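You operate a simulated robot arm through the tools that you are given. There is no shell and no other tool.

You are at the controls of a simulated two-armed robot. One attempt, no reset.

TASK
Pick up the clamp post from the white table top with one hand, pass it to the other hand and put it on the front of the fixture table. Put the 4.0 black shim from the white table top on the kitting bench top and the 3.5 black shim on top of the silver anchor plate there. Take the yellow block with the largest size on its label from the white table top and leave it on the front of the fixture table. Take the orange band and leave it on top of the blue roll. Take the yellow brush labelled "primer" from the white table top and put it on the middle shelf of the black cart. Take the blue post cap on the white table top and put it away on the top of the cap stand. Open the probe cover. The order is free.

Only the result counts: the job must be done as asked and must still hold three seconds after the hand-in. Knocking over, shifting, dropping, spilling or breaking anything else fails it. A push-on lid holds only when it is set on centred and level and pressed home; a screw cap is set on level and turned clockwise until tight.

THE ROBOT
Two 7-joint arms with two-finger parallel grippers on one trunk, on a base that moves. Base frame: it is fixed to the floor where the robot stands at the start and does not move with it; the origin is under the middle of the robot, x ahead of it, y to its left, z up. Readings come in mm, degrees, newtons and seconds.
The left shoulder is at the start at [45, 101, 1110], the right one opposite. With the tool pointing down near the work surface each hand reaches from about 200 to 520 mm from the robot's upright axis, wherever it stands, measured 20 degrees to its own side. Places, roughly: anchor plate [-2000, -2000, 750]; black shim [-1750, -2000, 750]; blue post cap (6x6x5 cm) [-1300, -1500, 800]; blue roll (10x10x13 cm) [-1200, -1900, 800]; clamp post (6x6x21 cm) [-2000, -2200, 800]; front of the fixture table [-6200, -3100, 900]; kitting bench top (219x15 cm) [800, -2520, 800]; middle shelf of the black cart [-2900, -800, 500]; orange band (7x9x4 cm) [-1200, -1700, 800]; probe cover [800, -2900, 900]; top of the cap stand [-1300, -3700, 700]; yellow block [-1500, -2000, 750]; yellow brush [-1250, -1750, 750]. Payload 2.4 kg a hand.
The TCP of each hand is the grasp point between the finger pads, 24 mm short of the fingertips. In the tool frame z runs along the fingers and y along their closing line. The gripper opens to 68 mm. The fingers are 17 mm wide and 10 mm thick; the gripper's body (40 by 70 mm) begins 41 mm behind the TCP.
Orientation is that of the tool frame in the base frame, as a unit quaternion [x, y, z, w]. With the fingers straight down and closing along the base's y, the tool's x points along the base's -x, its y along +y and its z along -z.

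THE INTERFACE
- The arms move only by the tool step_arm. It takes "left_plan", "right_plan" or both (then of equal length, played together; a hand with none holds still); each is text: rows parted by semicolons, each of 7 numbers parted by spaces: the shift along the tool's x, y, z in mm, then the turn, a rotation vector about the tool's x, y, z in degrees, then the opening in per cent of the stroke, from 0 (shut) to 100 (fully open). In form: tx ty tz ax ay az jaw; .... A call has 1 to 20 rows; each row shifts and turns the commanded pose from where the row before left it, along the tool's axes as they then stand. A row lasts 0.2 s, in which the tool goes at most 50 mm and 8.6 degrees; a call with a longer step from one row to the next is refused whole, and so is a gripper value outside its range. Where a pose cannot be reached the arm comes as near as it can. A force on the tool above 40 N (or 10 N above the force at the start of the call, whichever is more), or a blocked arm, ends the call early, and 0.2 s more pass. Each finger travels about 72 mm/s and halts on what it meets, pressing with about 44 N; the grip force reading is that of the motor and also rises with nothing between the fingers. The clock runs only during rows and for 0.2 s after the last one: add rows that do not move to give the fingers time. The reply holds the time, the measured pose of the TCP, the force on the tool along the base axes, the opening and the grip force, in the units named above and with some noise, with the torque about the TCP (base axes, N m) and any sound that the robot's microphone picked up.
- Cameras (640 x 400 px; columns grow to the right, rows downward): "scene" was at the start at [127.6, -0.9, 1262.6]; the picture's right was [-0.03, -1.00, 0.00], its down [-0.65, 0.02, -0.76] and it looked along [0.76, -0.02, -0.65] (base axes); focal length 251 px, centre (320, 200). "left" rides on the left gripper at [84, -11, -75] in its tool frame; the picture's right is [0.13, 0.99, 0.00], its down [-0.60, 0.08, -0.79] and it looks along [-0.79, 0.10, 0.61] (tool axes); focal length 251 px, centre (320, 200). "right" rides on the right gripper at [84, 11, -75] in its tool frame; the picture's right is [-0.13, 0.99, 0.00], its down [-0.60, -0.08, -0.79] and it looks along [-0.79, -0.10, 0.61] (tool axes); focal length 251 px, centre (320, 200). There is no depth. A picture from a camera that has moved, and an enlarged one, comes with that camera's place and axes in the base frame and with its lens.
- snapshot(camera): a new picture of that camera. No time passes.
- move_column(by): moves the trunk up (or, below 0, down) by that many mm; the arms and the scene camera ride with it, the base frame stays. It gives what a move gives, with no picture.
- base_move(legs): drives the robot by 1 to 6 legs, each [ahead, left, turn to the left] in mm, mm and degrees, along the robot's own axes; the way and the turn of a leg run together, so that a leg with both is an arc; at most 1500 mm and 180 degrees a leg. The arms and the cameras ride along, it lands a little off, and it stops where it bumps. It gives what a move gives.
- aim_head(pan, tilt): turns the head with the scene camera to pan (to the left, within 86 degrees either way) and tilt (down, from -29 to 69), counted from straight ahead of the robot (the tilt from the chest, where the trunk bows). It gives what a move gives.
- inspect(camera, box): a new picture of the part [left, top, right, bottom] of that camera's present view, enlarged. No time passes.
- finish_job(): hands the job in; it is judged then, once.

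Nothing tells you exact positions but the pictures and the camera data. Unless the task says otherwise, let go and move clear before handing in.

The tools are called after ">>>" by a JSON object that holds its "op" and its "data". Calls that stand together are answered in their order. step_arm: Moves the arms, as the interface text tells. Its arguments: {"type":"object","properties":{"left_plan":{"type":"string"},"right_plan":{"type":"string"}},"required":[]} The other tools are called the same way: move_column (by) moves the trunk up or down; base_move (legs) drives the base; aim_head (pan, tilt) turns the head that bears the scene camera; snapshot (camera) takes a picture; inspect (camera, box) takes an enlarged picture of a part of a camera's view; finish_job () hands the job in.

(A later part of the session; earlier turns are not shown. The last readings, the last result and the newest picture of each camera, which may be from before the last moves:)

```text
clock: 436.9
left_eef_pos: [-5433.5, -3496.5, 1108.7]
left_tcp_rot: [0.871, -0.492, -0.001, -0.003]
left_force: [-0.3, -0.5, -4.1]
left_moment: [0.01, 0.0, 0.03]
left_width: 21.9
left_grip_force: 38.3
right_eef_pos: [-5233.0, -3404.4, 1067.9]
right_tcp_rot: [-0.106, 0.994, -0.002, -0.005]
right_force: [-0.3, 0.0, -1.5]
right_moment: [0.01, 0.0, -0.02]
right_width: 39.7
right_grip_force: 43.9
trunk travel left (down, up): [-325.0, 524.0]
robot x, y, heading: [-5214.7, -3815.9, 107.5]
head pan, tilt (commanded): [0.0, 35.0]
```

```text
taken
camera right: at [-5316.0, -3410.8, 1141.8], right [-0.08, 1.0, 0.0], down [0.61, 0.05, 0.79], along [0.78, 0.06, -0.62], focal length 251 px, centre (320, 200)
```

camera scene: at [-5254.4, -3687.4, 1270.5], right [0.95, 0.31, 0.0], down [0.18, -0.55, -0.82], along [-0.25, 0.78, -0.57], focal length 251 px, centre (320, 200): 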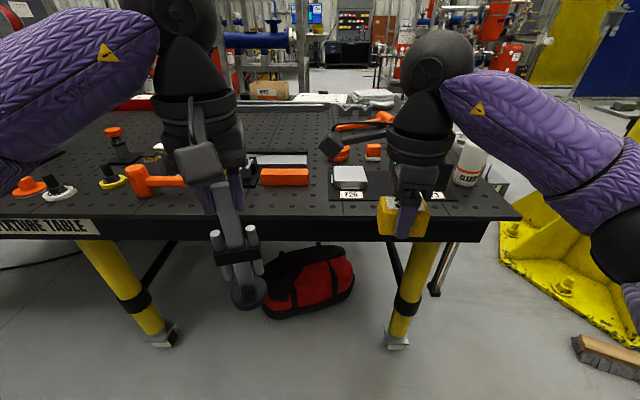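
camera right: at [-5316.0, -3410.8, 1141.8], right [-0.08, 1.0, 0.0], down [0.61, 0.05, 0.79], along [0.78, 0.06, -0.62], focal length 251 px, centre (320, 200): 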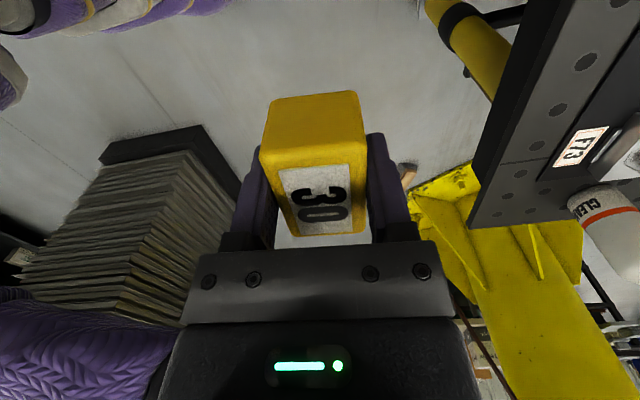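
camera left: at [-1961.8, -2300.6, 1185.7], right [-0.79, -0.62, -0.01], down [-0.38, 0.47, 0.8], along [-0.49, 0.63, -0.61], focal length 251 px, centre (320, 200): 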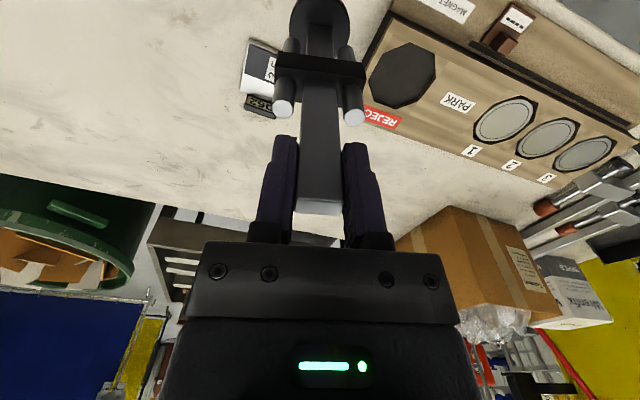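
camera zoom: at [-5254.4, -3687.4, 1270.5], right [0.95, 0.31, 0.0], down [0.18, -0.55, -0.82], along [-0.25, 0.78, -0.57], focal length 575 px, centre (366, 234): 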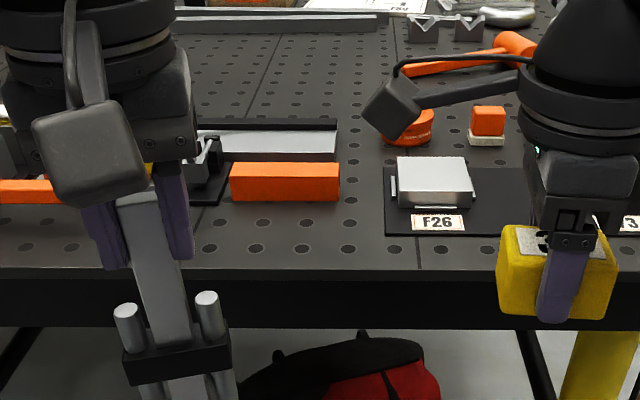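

Free space exists near the middle of the front half, about 300 mm in from the labelled edge near (-6190,-3190). I go back there and closer for a top view.

>>> {"op": "base_move", "data": {"legs": [[0, 600, 0], [240, 0, 0]]}}

>>> {"op": "aim_head", "data": {"pan": 0, "tilt": 50}}

>>> {"op": "snapshot", "data": {"camera": "scene"}}

>>> {"op": "inspect", "data": {"camera": "scene", "box": [140, 30, 460, 230]}}

```text
clock: 441.6
left_eef_pos: [-6070.2, -3452.5, 1109.6]
left_tcp_rot: [0.871, -0.492, -0.001, -0.002]
left_force: [0.9, 0.4, -3.7]
left_moment: [0.02, -0.02, -0.02]
left_width: 21.6
left_grip_force: 38.5
right_eef_pos: [-5870.2, -3359.7, 1066.5]
right_tcp_rot: [-0.106, 0.994, -0.002, -0.005]
right_force: [-1.2, 0.6, -1.1]
right_moment: [-0.04, -0.01, 0.03]
right_width: 39.7
right_grip_force: 44.0
trunk travel left (down, up): [-325.0, 524.0]
robot x, y, heading: [-5850.1, -3773.1, 107.8]
head pan, tilt (commanded): [0.0, 35.0]
```

```text
clock: 442.4
left_eef_pos: [-6070.1, -3453.3, 1107.8]
left_tcp_rot: [0.871, -0.491, -0.002, -0.003]
left_force: [0.1, 0.5, -4.5]
left_moment: [-0.01, -0.02, 0.02]
left_width: 21.9
left_grip_force: 38.4
right_eef_pos: [-5868.8, -3360.9, 1066.0]
right_tcp_rot: [-0.105, 0.994, -0.002, -0.005]
right_force: [0.5, -0.5, -1.5]
right_moment: [-0.01, 0.02, -0.01]
right_width: 39.5
right_grip_force: 44.0
trunk travel left (down, up): [-325.0, 524.0]
robot x, y, heading: [-5853.4, -3774.4, 107.6]
head pan, tilt (commanded): [0.0, 50.0]
```

```text
taken
camera scene: at [-5888.9, -3654.9, 1248.8], right [0.95, 0.3, 0.0], down [0.23, -0.73, -0.64], along [-0.2, 0.61, -0.77], focal length 251 px, centre (320, 200)
```

scene: 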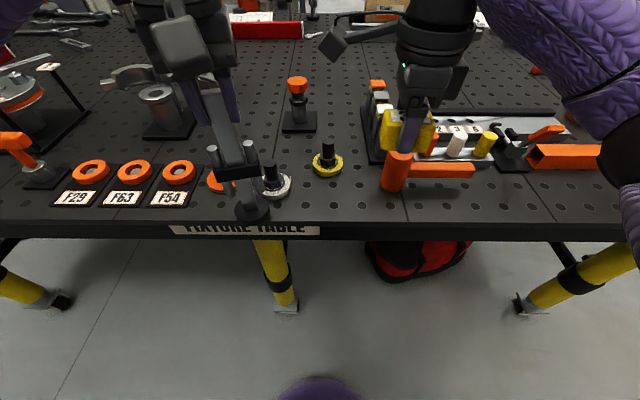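

```text
2.00 times, centred on (300, 130) of scene
camera zoom: at [-5888.9, -3654.9, 1248.8], right [0.95, 0.3, 0.0], down [0.23, -0.73, -0.64], along [-0.2, 0.61, -0.77], focal length 503 px, centre (360, 340)
```

zoom: 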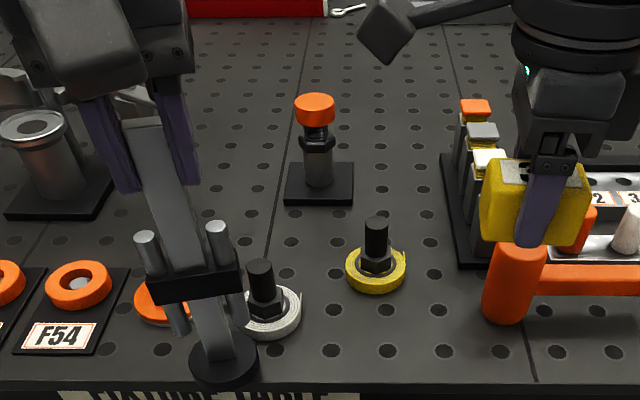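

I found a clear spot at about (-6002,-3153), 270 mm in from the edge, for the block. First I raise the left hand so the post clears the table items, and turn the right hand so its camera points forward.

>>> {"op": "step_arm", "data": {"left_plan": "0 0 -45 0 0 0 10; 0 0 -45 0 0 0 10; 0 0 -40 0 0 0 10; 0 0 0 0 0 0 10; 0 0 0 0 0 0 10; 0 0 0 0 0 0 10; 0 0 0 0 0 0 10; 0 0 0 0 0 0 10; 0 0 0 0 0 0 10; 0 0 0 0 0 0 10; 0 0 0 0 0 0 10", "right_plan": "0 0 0 0 0 8.4 35; 0 0 0 0 0 8.4 35; 0 0 0 0 0 8.4 35; 0 0 0 0 0 8.4 35; 0 0 0 0 0 8.4 35; 0 0 0 0 0 8.4 35; 0 0 0 0 0 8.4 35; 0 0 0 0 0 8.4 35; 0 0 0 0 0 8.4 35; 0 0 0 0 0 8.4 35; 0 0 0 0 0 0 35"}}

>>> {"op": "base_move", "data": {"legs": [[150, 36, 0]]}}

>>> {"op": "snapshot", "data": {"camera": "scene"}}

>>> {"op": "inspect", "data": {"camera": "scene", "box": [240, 60, 480, 220]}}

```text
clock: 444.8
left_eef_pos: [-6068.8, -3453.0, 1239.8]
left_tcp_rot: [0.871, -0.492, -0.002, -0.003]
left_force: [0.7, -0.6, -4.6]
left_moment: [-0.01, -0.05, 0.01]
left_width: 21.8
left_grip_force: 38.8
right_eef_pos: [-5869.2, -3361.9, 1067.6]
right_tcp_rot: [0.588, 0.809, -0.005, -0.002]
right_force: [0.2, -0.1, -1.5]
right_moment: [-0.01, -0.01, 0.0]
right_width: 39.5
right_grip_force: 44.1
trunk travel left (down, up): [-325.0, 524.0]
robot x, y, heading: [-5849.4, -3771.0, 107.7]
head pan, tilt (commanded): [0.0, 50.0]
```

```text
clock: 446.2
left_eef_pos: [-6148.4, -3319.5, 1239.8]
left_tcp_rot: [0.871, -0.491, -0.001, -0.004]
left_force: [-0.1, 0.5, -4.7]
left_moment: [0.0, 0.01, 0.0]
left_width: 22.0
left_grip_force: 38.7
right_eef_pos: [-5949.0, -3230.5, 1067.1]
right_tcp_rot: [0.588, 0.809, -0.005, -0.002]
right_force: [-0.5, 0.7, -1.3]
right_moment: [0.02, 0.03, -0.01]
right_width: 39.6
right_grip_force: 43.7
trunk travel left (down, up): [-325.0, 524.0]
robot x, y, heading: [-5929.1, -3643.1, 107.6]
head pan, tilt (commanded): [0.0, 50.0]
```

```text
taken
camera scene: at [-5968.6, -3523.2, 1248.7], right [0.95, 0.3, 0.0], down [0.23, -0.73, -0.64], along [-0.2, 0.61, -0.77], focal length 251 px, centre (320, 200)
```

scene: 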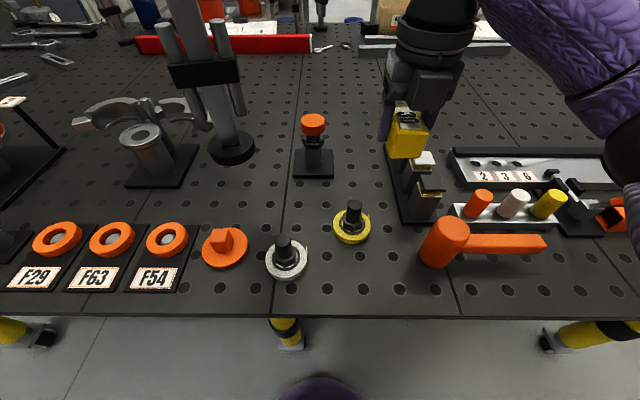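

```text
2.50 times, centred on (360, 140) of scene
camera zoom: at [-5968.6, -3523.2, 1248.7], right [0.95, 0.3, 0.0], down [0.23, -0.73, -0.64], along [-0.2, 0.61, -0.77], focal length 628 px, centre (220, 350)
```

zoom: 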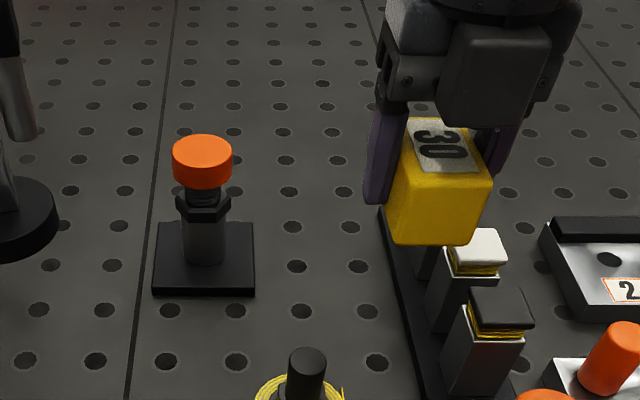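

>>> {"op": "base_move", "data": {"legs": [[35, 0, 0]]}}

>>> {"op": "step_arm", "data": {"right_plan": "37.7 -16.2 0 0 0 0 35; 37.7 -16.2 0 0 0 0 35; 0 0 40 0 0 0 35; 0 0 40 0 0 0 35; 0 0 30 0 0 0 35; 0 0 0 0 0 0 35"}}

>>> {"op": "snapshot", "data": {"camera": "scene"}}

>>> {"op": "inspect", "data": {"camera": "scene", "box": [260, 80, 460, 240]}}

```text
clock: 447.1
left_eef_pos: [-6157.3, -3287.3, 1239.6]
left_tcp_rot: [0.871, -0.492, 0.0, -0.003]
left_force: [-0.9, 0.1, -4.1]
left_moment: [-0.03, -0.02, 0.01]
left_width: 21.6
left_grip_force: 38.5
right_eef_pos: [-5960.8, -3196.8, 1066.0]
right_tcp_rot: [0.587, 0.809, -0.005, -0.001]
right_force: [0.7, -0.5, -1.0]
right_moment: [0.01, 0.02, 0.01]
right_width: 39.6
right_grip_force: 43.9
trunk travel left (down, up): [-325.0, 524.0]
robot x, y, heading: [-5938.3, -3607.3, 107.6]
head pan, tilt (commanded): [0.0, 50.0]
```

```text
clock: 448.4
left_eef_pos: [-6158.3, -3288.9, 1240.0]
left_tcp_rot: [0.871, -0.492, -0.001, -0.003]
left_force: [0.5, 0.5, -4.8]
left_moment: [0.02, -0.02, 0.04]
left_width: 21.9
left_grip_force: 38.6
right_eef_pos: [-6015.0, -3136.6, 955.7]
right_tcp_rot: [0.586, 0.81, -0.005, -0.003]
right_force: [-0.1, -0.1, -1.1]
right_moment: [0.02, 0.0, -0.03]
right_width: 39.6
right_grip_force: 44.8
trunk travel left (down, up): [-325.0, 524.0]
robot x, y, heading: [-5942.9, -3612.5, 107.7]
head pan, tilt (commanded): [0.0, 50.0]
```

```text
taken
camera scene: at [-5978.7, -3490.9, 1248.8], right [0.95, 0.3, 0.0], down [0.23, -0.73, -0.64], along [-0.2, 0.61, -0.77], focal length 251 px, centre (320, 200)
```

scene: 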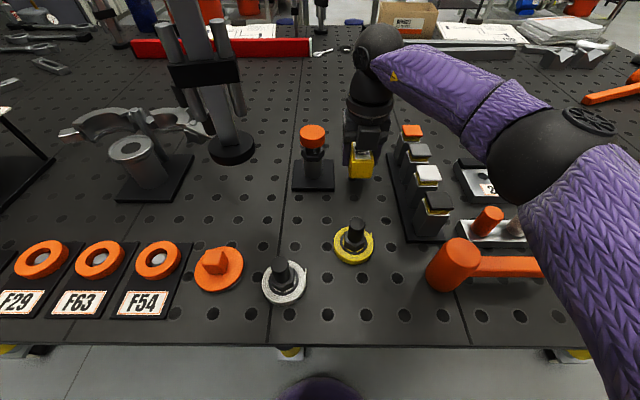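

```text
2.50 times, centred on (360, 160) of scene
camera zoom: at [-5978.7, -3490.9, 1248.8], right [0.95, 0.3, 0.0], down [0.23, -0.73, -0.64], along [-0.2, 0.61, -0.77], focal length 628 px, centre (220, 300)
```

zoom: 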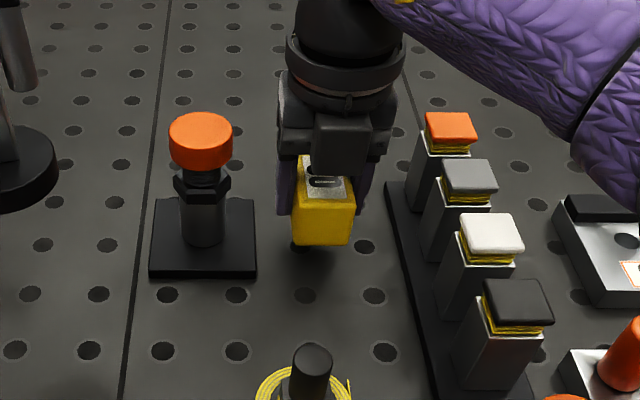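

>>> {"op": "step_arm", "data": {"right_plan": "0 0 15 0 0 0 35; 0 0 6 0 0 0 35; 0 0 4 0 0 0 35; 0 0 3 0 0 0 35; 0 0 0 0 0 0 35"}}

>>> {"op": "inspect", "data": {"camera": "scene", "box": [260, 80, 460, 240]}}

```text
clock: 449.6
left_eef_pos: [-6158.8, -3288.6, 1240.7]
left_tcp_rot: [0.871, -0.492, -0.001, -0.003]
left_force: [0.3, 0.5, -3.7]
left_moment: [-0.01, 0.01, 0.01]
left_width: 21.8
left_grip_force: 38.9
right_eef_pos: [-6015.3, -3136.4, 929.8]
right_tcp_rot: [0.587, 0.81, -0.004, -0.004]
right_force: [-1.4, 1.7, 11.0]
right_moment: [0.47, -0.1, 0.05]
right_width: 39.3
right_grip_force: 43.8
trunk travel left (down, up): [-325.0, 524.0]
robot x, y, heading: [-5939.7, -3608.8, 107.2]
head pan, tilt (commanded): [0.0, 50.0]
```

```text
2.50 times, centred on (360, 160) of scene
camera zoom: at [-5978.9, -3491.6, 1249.0], right [0.95, 0.3, 0.0], down [0.23, -0.73, -0.64], along [-0.2, 0.61, -0.77], focal length 628 px, centre (220, 300)
```

zoom: 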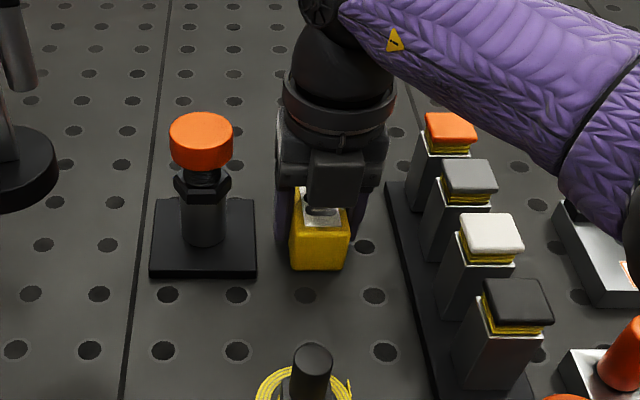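

Contact at table height (about 900). I release the block and lift.

>>> {"op": "step_arm", "data": {"right_plan": "0 0 0 0 0 0 65; 0 0 0 0 0 0 74; 0 0 0 0 0 0 74; 0 0 -8 0 0 0 74; 0 0 -25 0 0 0 74; 0 0 -40 0 0 0 74; 0 0 -45 0 0 0 74; 0 0 -45 0 0 0 74"}}

>>> {"op": "snapshot", "data": {"camera": "scene"}}

>>> {"op": "inspect", "data": {"camera": "scene", "box": [260, 80, 460, 240]}}

```text
clock: 451.4
left_eef_pos: [-6160.4, -3289.8, 1241.2]
left_tcp_rot: [0.871, -0.491, -0.001, -0.003]
left_force: [0.8, -0.2, -4.5]
left_moment: [0.01, -0.02, 0.0]
left_width: 21.8
left_grip_force: 38.3
right_eef_pos: [-6012.9, -3136.2, 1091.5]
right_tcp_rot: [0.587, 0.809, -0.005, -0.002]
right_force: [0.1, -0.1, 0.3]
right_moment: [0.02, -0.02, 0.01]
right_width: 50.3
right_grip_force: 0.0
trunk travel left (down, up): [-325.0, 524.0]
robot x, y, heading: [-5940.3, -3608.5, 107.9]
head pan, tilt (commanded): [0.0, 50.0]
```

```text
taken
camera scene: at [-5979.1, -3491.4, 1248.8], right [0.95, 0.3, 0.0], down [0.23, -0.73, -0.64], along [-0.2, 0.61, -0.77], focal length 251 px, centre (320, 200)
```

scene: 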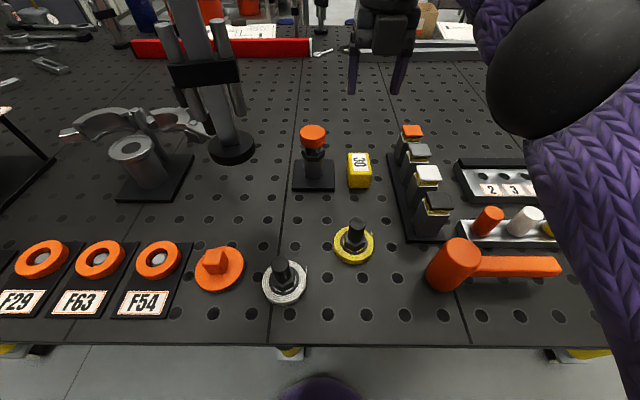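

```text
2.50 times, centred on (360, 160) of scene
camera zoom: at [-5979.1, -3491.4, 1248.8], right [0.95, 0.3, 0.0], down [0.23, -0.73, -0.64], along [-0.2, 0.61, -0.77], focal length 628 px, centre (220, 300)
```

zoom: 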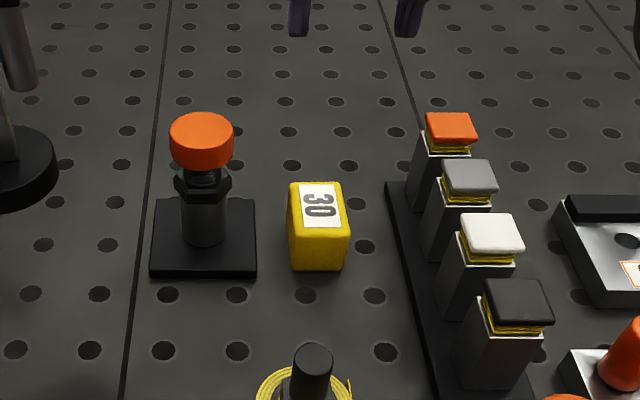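

Block 30 is on the fixture table. Now for the handover: I back away from the table so both hands have free space.

>>> {"op": "base_move", "data": {"legs": [[-400, 0, 0]]}}

```text
clock: 453.9
left_eef_pos: [-6036.8, -3662.3, 1239.9]
left_tcp_rot: [0.869, -0.496, -0.001, -0.003]
left_force: [-0.7, 0.3, -4.8]
left_moment: [-0.04, -0.01, -0.03]
left_width: 21.7
left_grip_force: 38.8
right_eef_pos: [-5890.8, -3511.6, 1091.4]
right_tcp_rot: [0.591, 0.807, -0.005, -0.003]
right_force: [-0.2, -0.5, 0.5]
right_moment: [0.01, 0.0, 0.01]
right_width: 50.3
right_grip_force: 0.1
trunk travel left (down, up): [-325.0, 524.0]
robot x, y, heading: [-5820.6, -3982.3, 107.2]
head pan, tilt (commanded): [0.0, 50.0]
```

>>> {"op": "step_arm", "data": {"right_plan": "-15 42 0 0 0 0 100; -15 42 0 0 0 0 100; -15 42 0 0 0 0 100; -15 42 0 0 0 0 100; 0 0 0 0 0 -8 100; 0 0 0 0 0 -8 100; 0 0 0 0 0 -8 100; 0 0 0 0 0 -8 100; 0 0 0 0 0 -8 100; 0 0 0 0 8.3 0 100; 0 0 0 0 8.3 0 100; 0 0 0 0 8.3 0 100; 0 0 0 0 8.3 0 100; 0 0 0 0 8.3 0 100; 0 0 0 0 8.3 0 100; 0 0 0 0 8.3 0 100; 0 0 0 0 8.3 0 100; 0 0 0 0 8.3 0 100; 0 0 0 0 0 0 100"}}

>>> {"op": "snapshot", "data": {"camera": "scene"}}

>>> {"op": "snapshot", "data": {"camera": "right"}}

```text
clock: 457.9
left_eef_pos: [-6036.0, -3664.2, 1241.3]
left_tcp_rot: [0.869, -0.495, -0.002, -0.003]
left_force: [0.4, 0.0, -4.8]
left_moment: [-0.01, 0.04, -0.03]
left_width: 21.6
left_grip_force: 38.7
right_eef_pos: [-5711.3, -3517.1, 1090.7]
right_tcp_rot: [0.225, 0.761, 0.167, -0.585]
right_force: [-0.1, 0.0, 0.7]
right_moment: [0.01, 0.05, 0.05]
right_width: 67.7
right_grip_force: 0.0
trunk travel left (down, up): [-325.0, 524.0]
robot x, y, heading: [-5818.5, -3985.3, 107.2]
head pan, tilt (commanded): [0.0, 50.0]
```

```text
taken
camera scene: at [-5859.2, -3867.0, 1248.8], right [0.95, 0.3, 0.0], down [0.23, -0.73, -0.64], along [-0.19, 0.61, -0.77], focal length 251 px, centre (320, 200)
```

scene: 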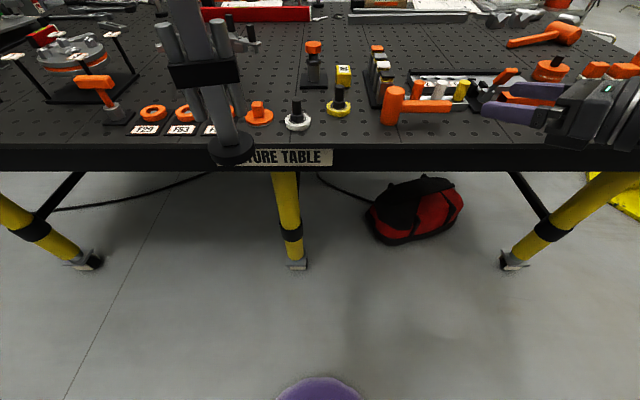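

```text
taken
camera right: at [-5662.4, -3535.2, 1189.3], right [0.56, 0.82, -0.13], down [0.73, -0.56, -0.38], along [-0.38, 0.11, -0.92], focal length 251 px, centre (320, 200)
```

right: 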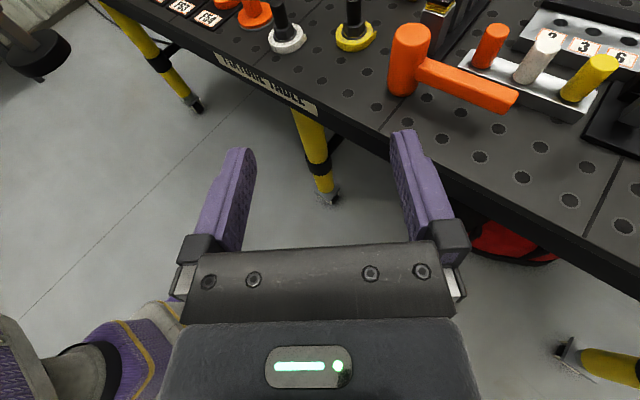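

The right hand points forward-left, nearly level, with its camera on top. Now the left hand brings the post to the handover point in front, turned so its bar faces suit the right fingers.

>>> {"op": "step_arm", "data": {"left_plan": "0 0 0 0 0 -6.7 10; 0 0 0 0 0 -6.7 10; 0 0 0 0 0 -6.7 10; 0 0 0 0 0 -6.7 10; 9.4 -35.2 0 0 0 0 10; 9.4 -35.2 0 0 0 0 10; 9.4 -35.2 0 0 0 0 10; 9.3 -35.2 0 0 0 0 10; 0 0 40 0 0 0 10; 0 0 40 0 0 0 10; 0 0 40 0 0 0 10; 0 0 40 0 0 0 10; 0 0 40 0 0 0 10; 0 0 40 0 0 0 10; 0 0 0 0 0 0 10"}}

>>> {"op": "snapshot", "data": {"camera": "scene"}}

>>> {"op": "snapshot", "data": {"camera": "right"}}

>>> {"op": "snapshot", "data": {"camera": "left"}}

```text
clock: 461.1
left_eef_pos: [-5953.1, -3622.0, 984.0]
left_tcp_rot: [0.96, -0.28, 0.0, -0.003]
left_force: [0.3, -0.1, -4.0]
left_moment: [0.03, -0.01, 0.01]
left_width: 21.8
left_grip_force: 38.9
left hand out of reach, approached as far as the arm can: row 6, 7, 8
right_eef_pos: [-5712.3, -3518.4, 1090.5]
right_tcp_rot: [0.225, 0.761, 0.167, -0.586]
right_force: [-0.5, 0.1, 1.1]
right_moment: [-0.02, 0.01, 0.02]
right_width: 67.9
right_grip_force: 0.0
trunk travel left (down, up): [-325.0, 524.0]
robot x, y, heading: [-5822.3, -3986.2, 107.3]
head pan, tilt (commanded): [0.0, 50.0]
```

```text
taken
camera scene: at [-5859.1, -3866.9, 1248.8], right [0.95, 0.3, 0.0], down [0.23, -0.73, -0.64], along [-0.19, 0.61, -0.77], focal length 251 px, centre (320, 200)
```

scene: 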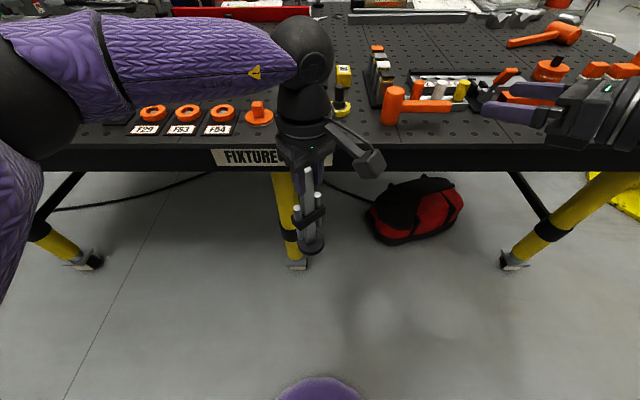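

```text
taken
camera right: at [-5662.5, -3534.9, 1189.4], right [0.56, 0.82, -0.13], down [0.73, -0.56, -0.38], along [-0.38, 0.11, -0.92], focal length 251 px, centre (320, 200)
```

right: 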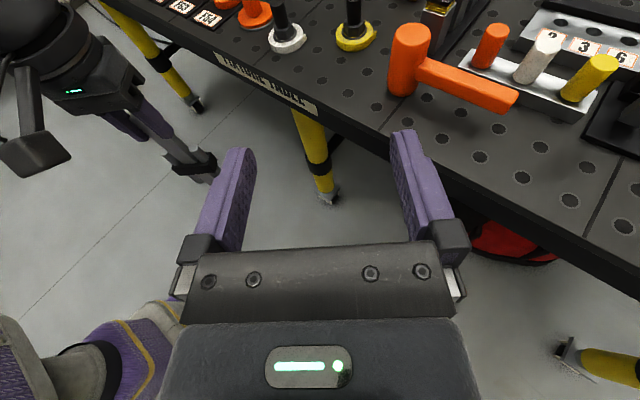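

```text
taken
camera left: at [-5876.5, -3657.7, 1060.3], right [-0.42, -0.91, -0.01], down [-0.55, 0.25, 0.79], along [-0.72, 0.34, -0.61], focal length 251 px, centre (320, 200)
```

left: 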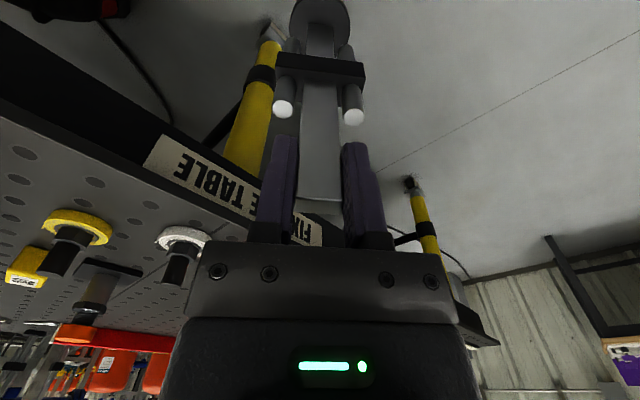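

The post hangs at about (-5953,-3622), bottom at z≈787. I bring the right hand down and to the pre-grasp point behind the post's lower bar.

>>> {"op": "step_arm", "data": {"right_plan": "-43.4 0.4 11.7 0 0 0 100; -43.4 0.4 11.7 0 0 0 100; -43.4 0.4 11.7 0 0 0 100; -43.4 0.4 11.7 0 0 0 100; -43.4 0.4 11.7 0 0 0 100; 1.2 -43.4 6.1 0 0 0 100; 1.2 -43.4 6.1 0 0 0 100; 1.2 -43.4 6.1 0 0 0 100; 1.2 -43.4 6.1 0 0 0 100; 1.3 -43.2 6.2 0 0 0 100; 0 0 0 0 0 0 100"}}

>>> {"op": "snapshot", "data": {"camera": "right"}}

>>> {"op": "snapshot", "data": {"camera": "scene"}}

>>> {"op": "snapshot", "data": {"camera": "left"}}

```text
clock: 463.5
left_eef_pos: [-5954.0, -3620.6, 985.8]
left_tcp_rot: [0.96, -0.281, 0.0, -0.004]
left_force: [-0.4, 0.3, -4.6]
left_moment: [0.01, 0.01, 0.02]
left_width: 22.0
left_grip_force: 38.9
right_eef_pos: [-5854.1, -3685.1, 863.2]
right_tcp_rot: [0.224, 0.761, 0.167, -0.586]
right_force: [0.2, -0.7, 0.5]
right_moment: [-0.05, 0.0, -0.03]
right_width: 68.0
right_grip_force: 0.0
trunk travel left (down, up): [-325.0, 524.0]
robot x, y, heading: [-5819.1, -3980.7, 107.2]
head pan, tilt (commanded): [0.0, 50.0]
```

```text
taken
camera right: at [-5804.8, -3702.3, 962.1], right [0.56, 0.82, -0.13], down [0.74, -0.56, -0.38], along [-0.38, 0.11, -0.92], focal length 251 px, centre (320, 200)
```

right: 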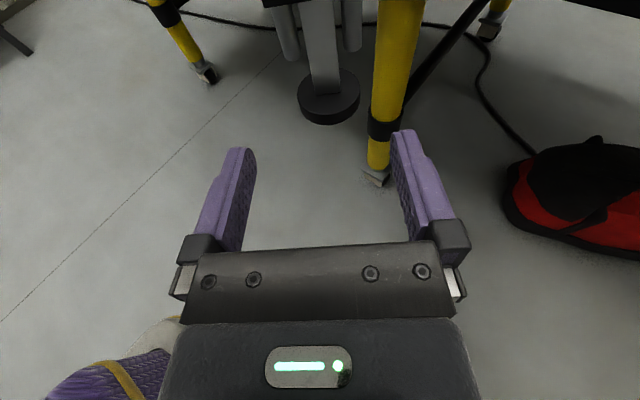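

```text
taken
camera scene: at [-5859.2, -3867.0, 1248.8], right [0.95, 0.3, 0.0], down [0.23, -0.73, -0.64], along [-0.19, 0.61, -0.77], focal length 251 px, centre (320, 200)
```

scene: 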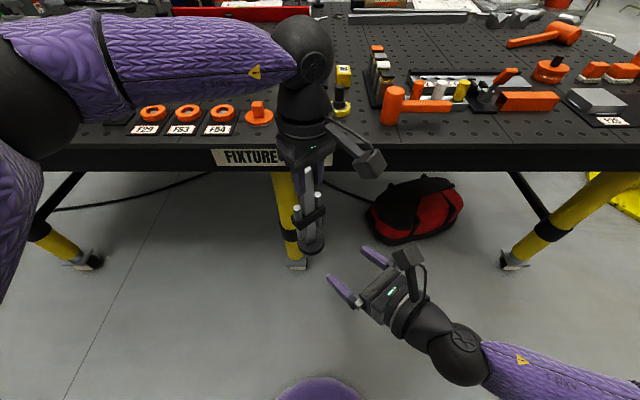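

```text
taken
camera left: at [-5876.6, -3657.8, 1060.6], right [-0.42, -0.91, -0.01], down [-0.55, 0.25, 0.79], along [-0.72, 0.34, -0.61], focal length 251 px, centre (320, 200)
```

left: 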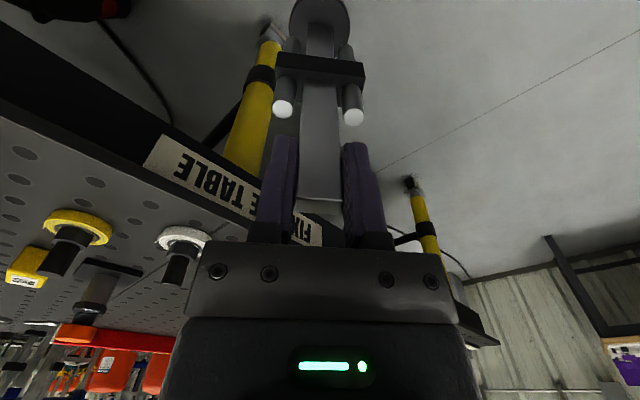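

The lower bar is well lined up with the right fingers. I advance along the fingers.

>>> {"op": "step_arm", "data": {"right_plan": "1 0 40 0 0 0 100; 1 0 35 0 0 0 100; 1 0 25 0 0 0 100; 0 0 0 0 0 0 100"}}

>>> {"op": "snapshot", "data": {"camera": "right"}}

>>> {"op": "snapshot", "data": {"camera": "left"}}

```text
clock: 464.5
left_eef_pos: [-5953.7, -3620.1, 984.6]
left_tcp_rot: [0.96, -0.281, 0.001, -0.004]
left_force: [-0.8, -0.2, -4.6]
left_moment: [-0.04, -0.04, 0.0]
left_width: 21.6
left_grip_force: 39.0
right_eef_pos: [-5937.8, -3634.2, 840.9]
right_tcp_rot: [0.224, 0.761, 0.166, -0.585]
right_force: [-0.2, 0.0, 1.1]
right_moment: [-0.01, -0.01, -0.01]
right_width: 67.9
right_grip_force: 0.0
trunk travel left (down, up): [-325.0, 524.0]
robot x, y, heading: [-5820.5, -3984.5, 107.7]
head pan, tilt (commanded): [0.0, 50.0]
```

```text
taken
camera right: at [-5888.1, -3650.7, 940.4], right [0.56, 0.82, -0.13], down [0.74, -0.56, -0.38], along [-0.38, 0.11, -0.92], focal length 251 px, centre (320, 200)
```

right: 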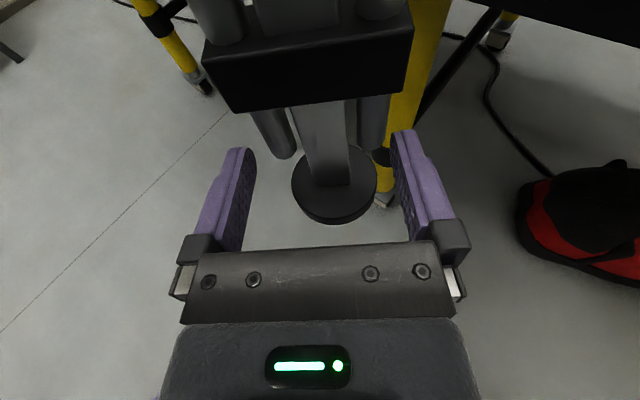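

```text
taken
camera left: at [-5876.6, -3657.7, 1060.6], right [-0.42, -0.91, -0.01], down [-0.55, 0.25, 0.79], along [-0.72, 0.34, -0.61], focal length 251 px, centre (320, 200)
```

left: 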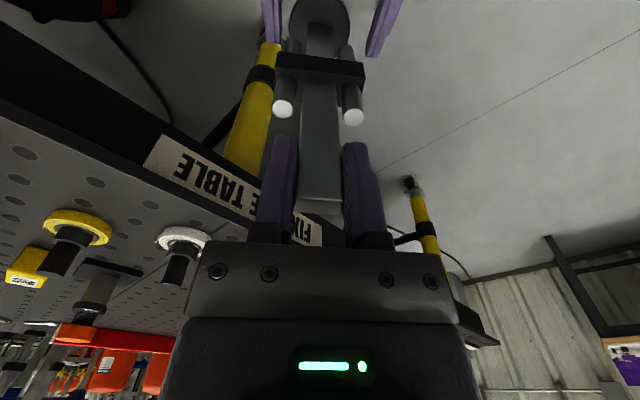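

>>> {"op": "step_arm", "data": {"right_plan": "0 0 11 0 0 0 100; 0 0 0 0 0 0 70; 0 0 0 0 0 0 45; 0 0 0 0 0 0 30; 0 0 0 0 0 0 18; 0 0 0 0 0 0 12; 0 0 0 0 0 0 12"}}

>>> {"op": "snapshot", "data": {"camera": "right"}}

>>> {"op": "snapshot", "data": {"camera": "left"}}

```text
clock: 466.1
left_eef_pos: [-5952.6, -3621.5, 984.2]
left_tcp_rot: [0.96, -0.28, -0.001, -0.003]
left_force: [-4.3, -10.8, 0.3]
left_moment: [-1.26, 0.67, 0.09]
left_width: 21.7
left_grip_force: 38.7
right_eef_pos: [-5946.7, -3627.3, 839.1]
right_tcp_rot: [0.225, 0.761, 0.168, -0.585]
right_force: [4.1, 11.3, 0.1]
right_moment: [-0.47, -0.13, -0.18]
right_width: 21.8
right_grip_force: 38.4
trunk travel left (down, up): [-325.0, 524.0]
robot x, y, heading: [-5819.8, -3984.3, 107.3]
head pan, tilt (commanded): [0.0, 50.0]
```

```text
taken
camera right: at [-5896.8, -3644.4, 937.7], right [0.56, 0.82, -0.13], down [0.73, -0.56, -0.38], along [-0.38, 0.11, -0.92], focal length 251 px, centre (320, 200)
```

right: 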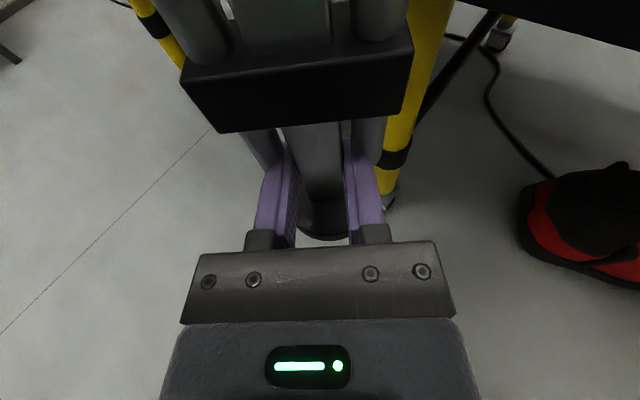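

```text
taken
camera left: at [-5876.6, -3657.9, 1060.5], right [-0.42, -0.91, -0.01], down [-0.55, 0.25, 0.79], along [-0.72, 0.34, -0.61], focal length 251 px, centre (320, 200)
```

left: 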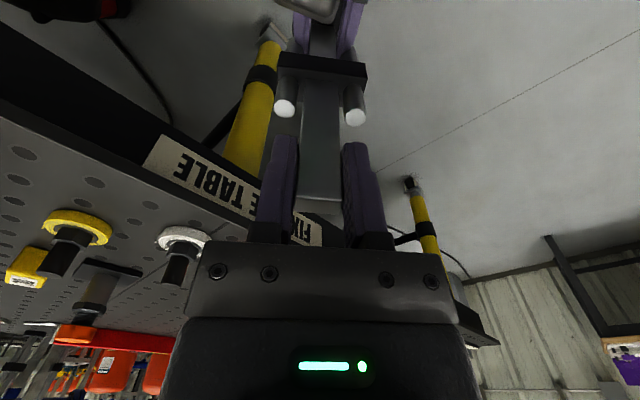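

Both hands now hold the post (right hand at 21.8 mm with 38 N). I open the left hand and lift it clear.

>>> {"op": "step_arm", "data": {"left_plan": "0 0 0 0 0 0 25; 0 0 0 0 0 0 45; 0 0 0 0 0 0 70; 0 0 0 0 0 0 70; 0 0 -10 0 0 0 75; 0 0 -25 0 0 0 75; 0 0 -40 0 0 0 75; 0 0 -40 0 0 0 75; 0 0 -40 0 0 0 75"}}

>>> {"op": "snapshot", "data": {"camera": "right"}}

>>> {"op": "snapshot", "data": {"camera": "scene"}}

>>> {"op": "snapshot", "data": {"camera": "left"}}

```text
clock: 468.1
left_eef_pos: [-5953.2, -3623.1, 1139.3]
left_tcp_rot: [0.96, -0.281, 0.0, -0.003]
left_force: [0.2, -0.7, 0.2]
left_moment: [0.03, 0.01, 0.03]
left_width: 51.1
left_grip_force: 0.1
right_eef_pos: [-5947.1, -3627.2, 839.5]
right_tcp_rot: [0.223, 0.761, 0.165, -0.586]
right_force: [-0.4, 0.4, 0.0]
right_moment: [-0.04, -0.07, -0.01]
right_width: 21.7
right_grip_force: 37.9
trunk travel left (down, up): [-325.0, 524.0]
robot x, y, heading: [-5822.6, -3984.5, 107.2]
head pan, tilt (commanded): [0.0, 50.0]
```

```text
taken
camera right: at [-5896.9, -3644.8, 937.8], right [0.56, 0.82, -0.13], down [0.73, -0.56, -0.38], along [-0.38, 0.11, -0.92], focal length 251 px, centre (320, 200)
```

right: 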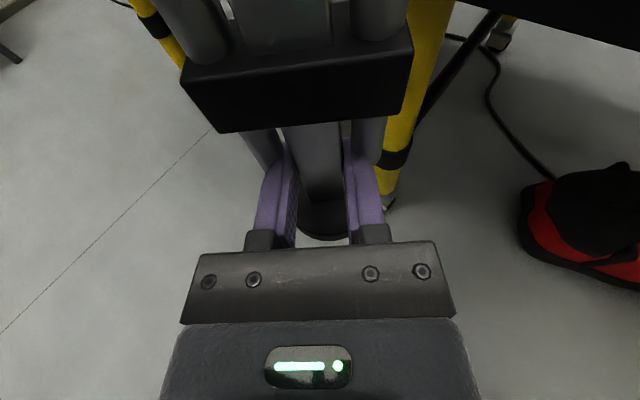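

```text
taken
camera scene: at [-5859.1, -3867.0, 1248.8], right [0.95, 0.3, 0.0], down [0.23, -0.73, -0.64], along [-0.19, 0.61, -0.77], focal length 251 px, centre (320, 200)
```

scene: 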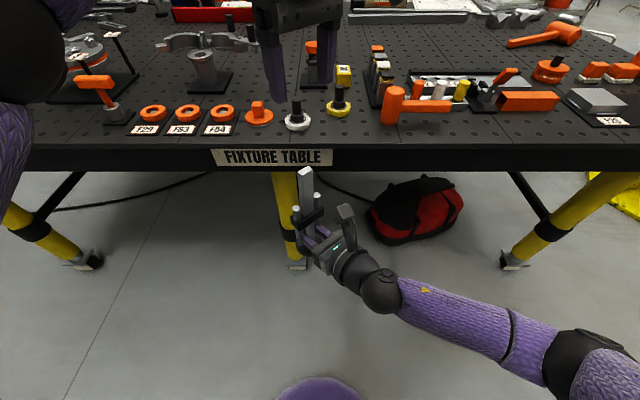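

```text
taken
camera left: at [-5876.7, -3658.6, 1214.3], right [-0.43, -0.91, -0.01], down [-0.55, 0.25, 0.79], along [-0.72, 0.34, -0.61], focal length 251 px, centre (320, 200)
```

left: 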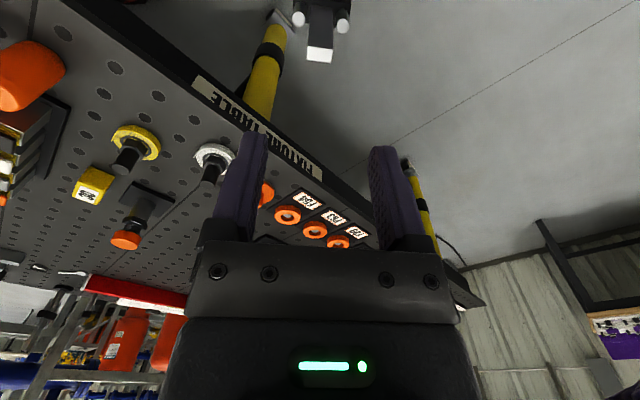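

The handover worked: the right hand alone holds the post. I move the left hand aside and up, then raise the post above table height.

>>> {"op": "step_arm", "data": {"left_plan": "-25.9 30.5 -8 0 0 0 75; -25.9 30.5 -8 0 0 0 75; -25.9 30.5 -8 0 0 0 75; -25.9 30.5 -8 0 0 0 75; -25.9 30.5 -8 0 0 0 75; 0 0 0 0 0 0 75"}}

>>> {"op": "step_arm", "data": {"right_plan": "43.4 -0.4 -11.7 0 0 0 12; 43.4 -0.4 -11.7 0 0 0 12; 43.4 -0.4 -11.7 0 0 0 12; 14 0 -3.8 0 0 0 12; 0 0 0 0 0 0 12"}}

>>> {"op": "snapshot", "data": {"camera": "scene"}}

>>> {"op": "snapshot", "data": {"camera": "right"}}

```text
clock: 469.5
left_eef_pos: [-6144.7, -3680.3, 1180.6]
left_tcp_rot: [0.96, -0.281, 0.0, -0.003]
left_force: [-0.2, 0.0, -0.4]
left_moment: [0.0, -0.02, 0.02]
left_width: 50.8
left_grip_force: 0.0
right_eef_pos: [-5946.0, -3628.1, 838.1]
right_tcp_rot: [0.224, 0.761, 0.166, -0.586]
right_force: [0.3, 0.7, 0.6]
right_moment: [-0.03, -0.03, 0.02]
right_width: 21.6
right_grip_force: 38.1
trunk travel left (down, up): [-325.0, 524.0]
robot x, y, heading: [-5824.2, -3987.2, 107.3]
head pan, tilt (commanded): [0.0, 50.0]
```

```text
clock: 470.7
left_eef_pos: [-6145.6, -3680.1, 1180.2]
left_tcp_rot: [0.96, -0.281, 0.0, -0.004]
left_force: [-0.2, 0.4, 0.5]
left_moment: [0.0, -0.01, 0.03]
left_width: 51.1
left_grip_force: 0.1
right_eef_pos: [-5947.3, -3626.7, 987.8]
right_tcp_rot: [0.223, 0.761, 0.166, -0.586]
right_force: [-0.2, -0.5, -4.6]
right_moment: [-0.03, -0.07, 0.0]
right_width: 21.8
right_grip_force: 38.4
trunk travel left (down, up): [-325.0, 524.0]
robot x, y, heading: [-5821.8, -3983.1, 107.2]
head pan, tilt (commanded): [0.0, 50.0]
```

```text
taken
camera scene: at [-5859.3, -3867.0, 1248.8], right [0.95, 0.3, 0.0], down [0.23, -0.73, -0.64], along [-0.19, 0.61, -0.77], focal length 251 px, centre (320, 200)
```

scene: 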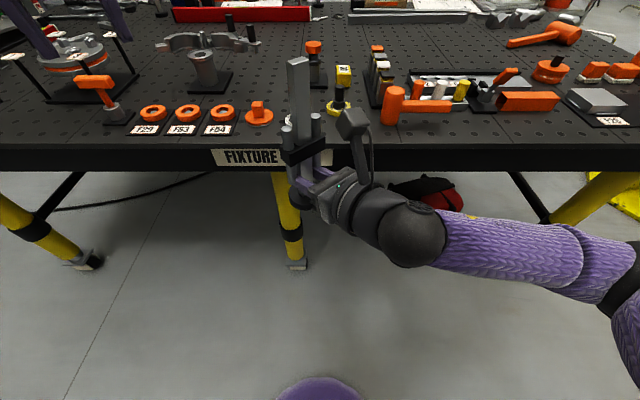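

```text
taken
camera right: at [-5898.0, -3643.4, 1087.9], right [0.56, 0.82, -0.13], down [0.73, -0.56, -0.38], along [-0.38, 0.11, -0.92], focal length 251 px, centre (320, 200)
```

right: 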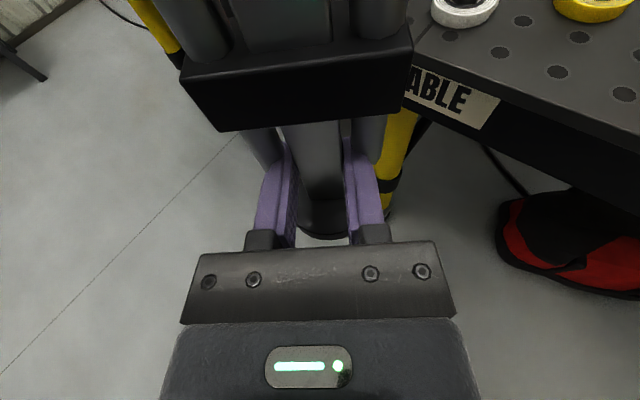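

>>> {"op": "base_move", "data": {"legs": [[0, -84, 0], [190, 0, 0]]}}

>>> {"op": "snapshot", "data": {"camera": "scene"}}

>>> {"op": "snapshot", "data": {"camera": "right"}}

>>> {"op": "snapshot", "data": {"camera": "left"}}

```text
clock: 472.9
left_eef_pos: [-6123.2, -3473.0, 1179.7]
left_tcp_rot: [0.96, -0.28, 0.001, -0.004]
left_force: [0.5, -0.5, -0.3]
left_moment: [-0.03, -0.02, 0.02]
left_width: 51.1
left_grip_force: 0.0
right_eef_pos: [-5926.7, -3419.5, 987.9]
right_tcp_rot: [0.223, 0.761, 0.165, -0.586]
right_force: [0.0, 0.2, -4.3]
right_moment: [-0.04, -0.06, 0.01]
right_width: 21.5
right_grip_force: 38.2
trunk travel left (down, up): [-325.0, 524.0]
robot x, y, heading: [-5801.7, -3778.1, 107.3]
head pan, tilt (commanded): [0.0, 50.0]
```

```text
taken
camera scene: at [-5837.0, -3660.2, 1248.7], right [0.95, 0.3, 0.0], down [0.23, -0.73, -0.64], along [-0.19, 0.61, -0.77], focal length 251 px, centre (320, 200)
```

scene: 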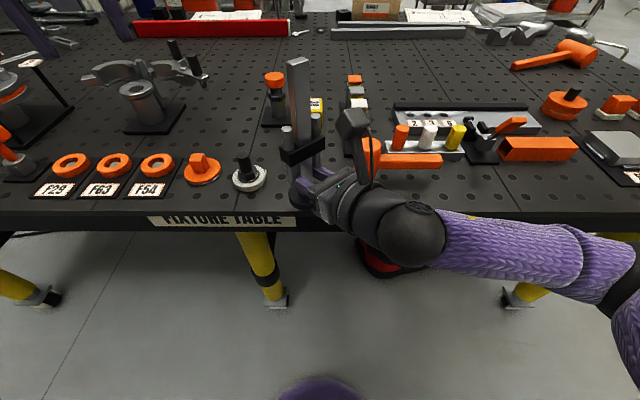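

```text
taken
camera right: at [-5876.4, -3436.8, 1087.5], right [0.56, 0.82, -0.13], down [0.74, -0.56, -0.38], along [-0.38, 0.11, -0.92], focal length 251 px, centre (320, 200)
```

right: 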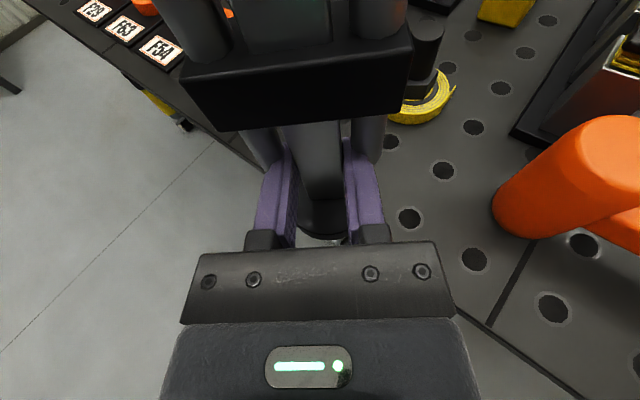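

```text
taken
camera left: at [-6046.7, -3510.5, 1255.4], right [-0.42, -0.91, -0.01], down [-0.55, 0.25, 0.79], along [-0.72, 0.34, -0.61], focal length 251 px, centre (320, 200)
```

left: 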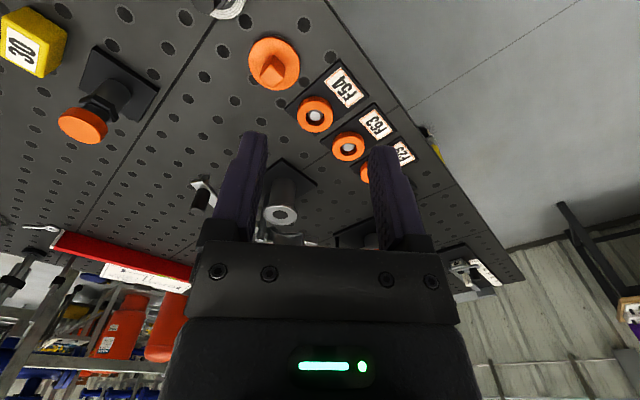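

>>> {"op": "base_move", "data": {"legs": [[60, 0, 0]]}}

>>> {"op": "snapshot", "data": {"camera": "scene"}}

>>> {"op": "inspect", "data": {"camera": "scene", "box": [220, 50, 460, 250]}}

>>> {"op": "snapshot", "data": {"camera": "right"}}

```text
clock: 473.9
left_eef_pos: [-6141.5, -3416.6, 1178.6]
left_tcp_rot: [0.96, -0.279, 0.0, -0.004]
left_force: [-0.1, 1.7, 0.0]
left_moment: [-0.01, 0.03, 0.0]
left_width: 51.0
left_grip_force: 0.1
right_eef_pos: [-5943.9, -3361.9, 989.0]
right_tcp_rot: [0.224, 0.762, 0.166, -0.585]
right_force: [-0.4, -0.5, -4.4]
right_moment: [-0.05, -0.08, 0.01]
right_width: 21.7
right_grip_force: 38.6
trunk travel left (down, up): [-325.0, 524.0]
robot x, y, heading: [-5819.8, -3721.9, 107.4]
head pan, tilt (commanded): [0.0, 50.0]
```

```text
taken
camera scene: at [-5855.2, -3602.4, 1248.7], right [0.95, 0.3, 0.0], down [0.23, -0.73, -0.64], along [-0.19, 0.61, -0.77], focal length 251 px, centre (320, 200)
```

scene: 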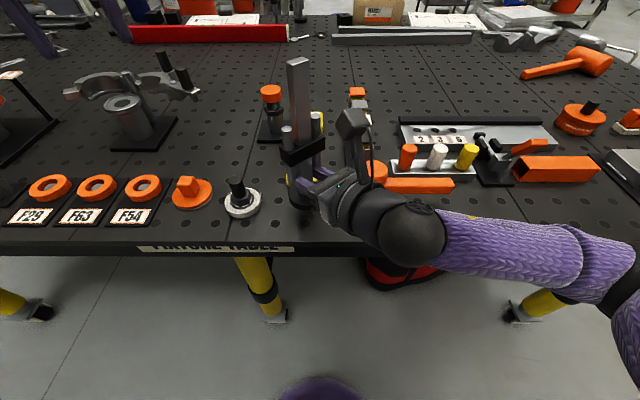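

```text
2.00 times, centred on (340, 150) of scene
camera zoom: at [-5855.2, -3602.4, 1248.7], right [0.95, 0.3, 0.0], down [0.23, -0.73, -0.64], along [-0.19, 0.61, -0.77], focal length 503 px, centre (280, 300)
```

zoom: 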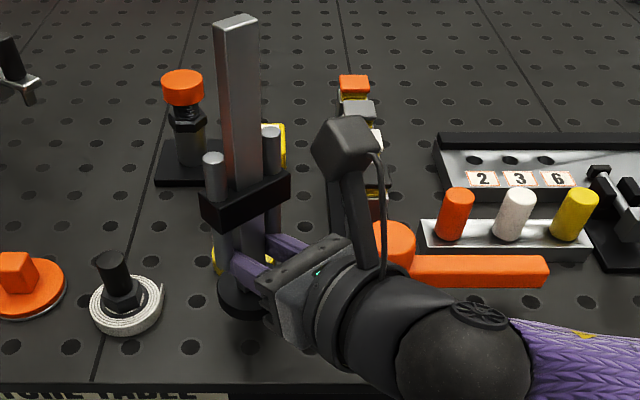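

```text
taken
camera right: at [-5894.6, -3379.0, 1087.4], right [0.56, 0.82, -0.13], down [0.74, -0.56, -0.38], along [-0.38, 0.11, -0.92], focal length 251 px, centre (320, 200)
```

right: 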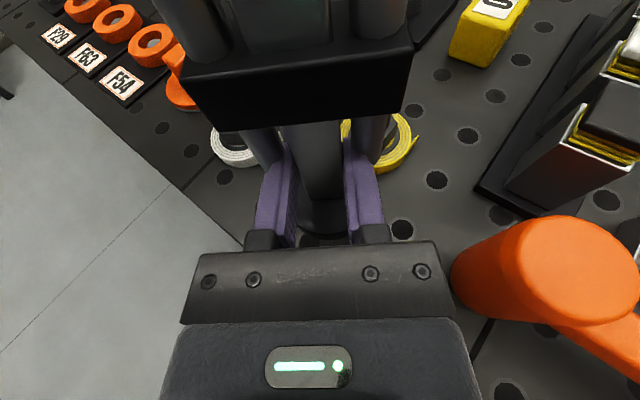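

Clear of the neighbours (mallet, knobs). I lower the post gently onto the table.

>>> {"op": "step_arm", "data": {"right_plan": "-19.3 0.2 5.2 0 0 0 12; -7.7 0 2.1 0 0 0 12; -3.9 0 1 0 0 0 12; -2.9 0 0.8 0 0 0 12; 0 0 0 0 0 0 12"}}

```text
clock: 475.1
left_eef_pos: [-6140.8, -3417.0, 1179.6]
left_tcp_rot: [0.96, -0.279, -0.001, -0.004]
left_force: [0.7, 0.1, -0.4]
left_moment: [-0.03, -0.01, -0.03]
left_width: 50.9
left_grip_force: 0.0
right_eef_pos: [-5945.3, -3362.7, 955.6]
right_tcp_rot: [0.222, 0.761, 0.165, -0.587]
right_force: [-0.5, 0.4, 2.9]
right_moment: [0.25, 0.15, 0.05]
right_width: 21.6
right_grip_force: 38.5
trunk travel left (down, up): [-325.0, 524.0]
robot x, y, heading: [-5816.7, -3720.1, 107.7]
head pan, tilt (commanded): [0.0, 50.0]
```

>>> {"op": "step_arm", "data": {"right_plan": "-1.5 0 0.4 0 0 0 12; 0 0 0 0 0 0 12"}}

>>> {"op": "inspect", "data": {"camera": "scene", "box": [220, 50, 460, 250]}}

```text
clock: 475.7
left_eef_pos: [-6140.6, -3417.2, 1179.4]
left_tcp_rot: [0.96, -0.279, 0.0, -0.005]
left_force: [0.0, -0.8, -0.4]
left_moment: [-0.01, 0.01, -0.04]
left_width: 51.0
left_grip_force: 0.0
right_eef_pos: [-5945.6, -3363.1, 953.2]
right_tcp_rot: [0.221, 0.76, 0.167, -0.588]
right_force: [-3.6, 3.6, 19.3]
right_moment: [0.86, 0.81, -0.04]
right_width: 21.7
right_grip_force: 37.9
trunk travel left (down, up): [-325.0, 524.0]
robot x, y, heading: [-5821.1, -3718.2, 107.7]
head pan, tilt (commanded): [0.0, 50.0]
```

```text
2.00 times, centred on (340, 150) of scene
camera zoom: at [-5854.9, -3604.1, 1249.2], right [0.95, 0.3, 0.0], down [0.23, -0.73, -0.64], along [-0.19, 0.61, -0.77], focal length 503 px, centre (280, 300)
```

zoom: 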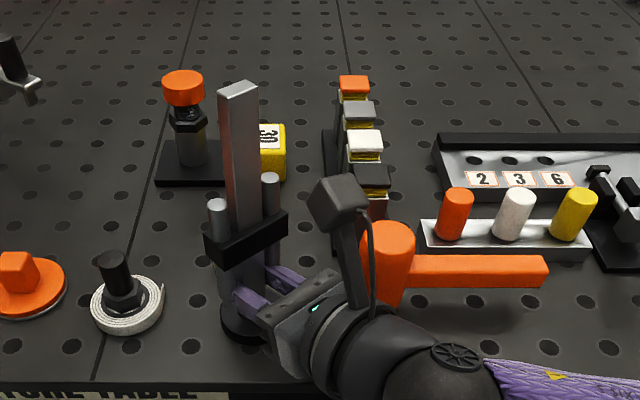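

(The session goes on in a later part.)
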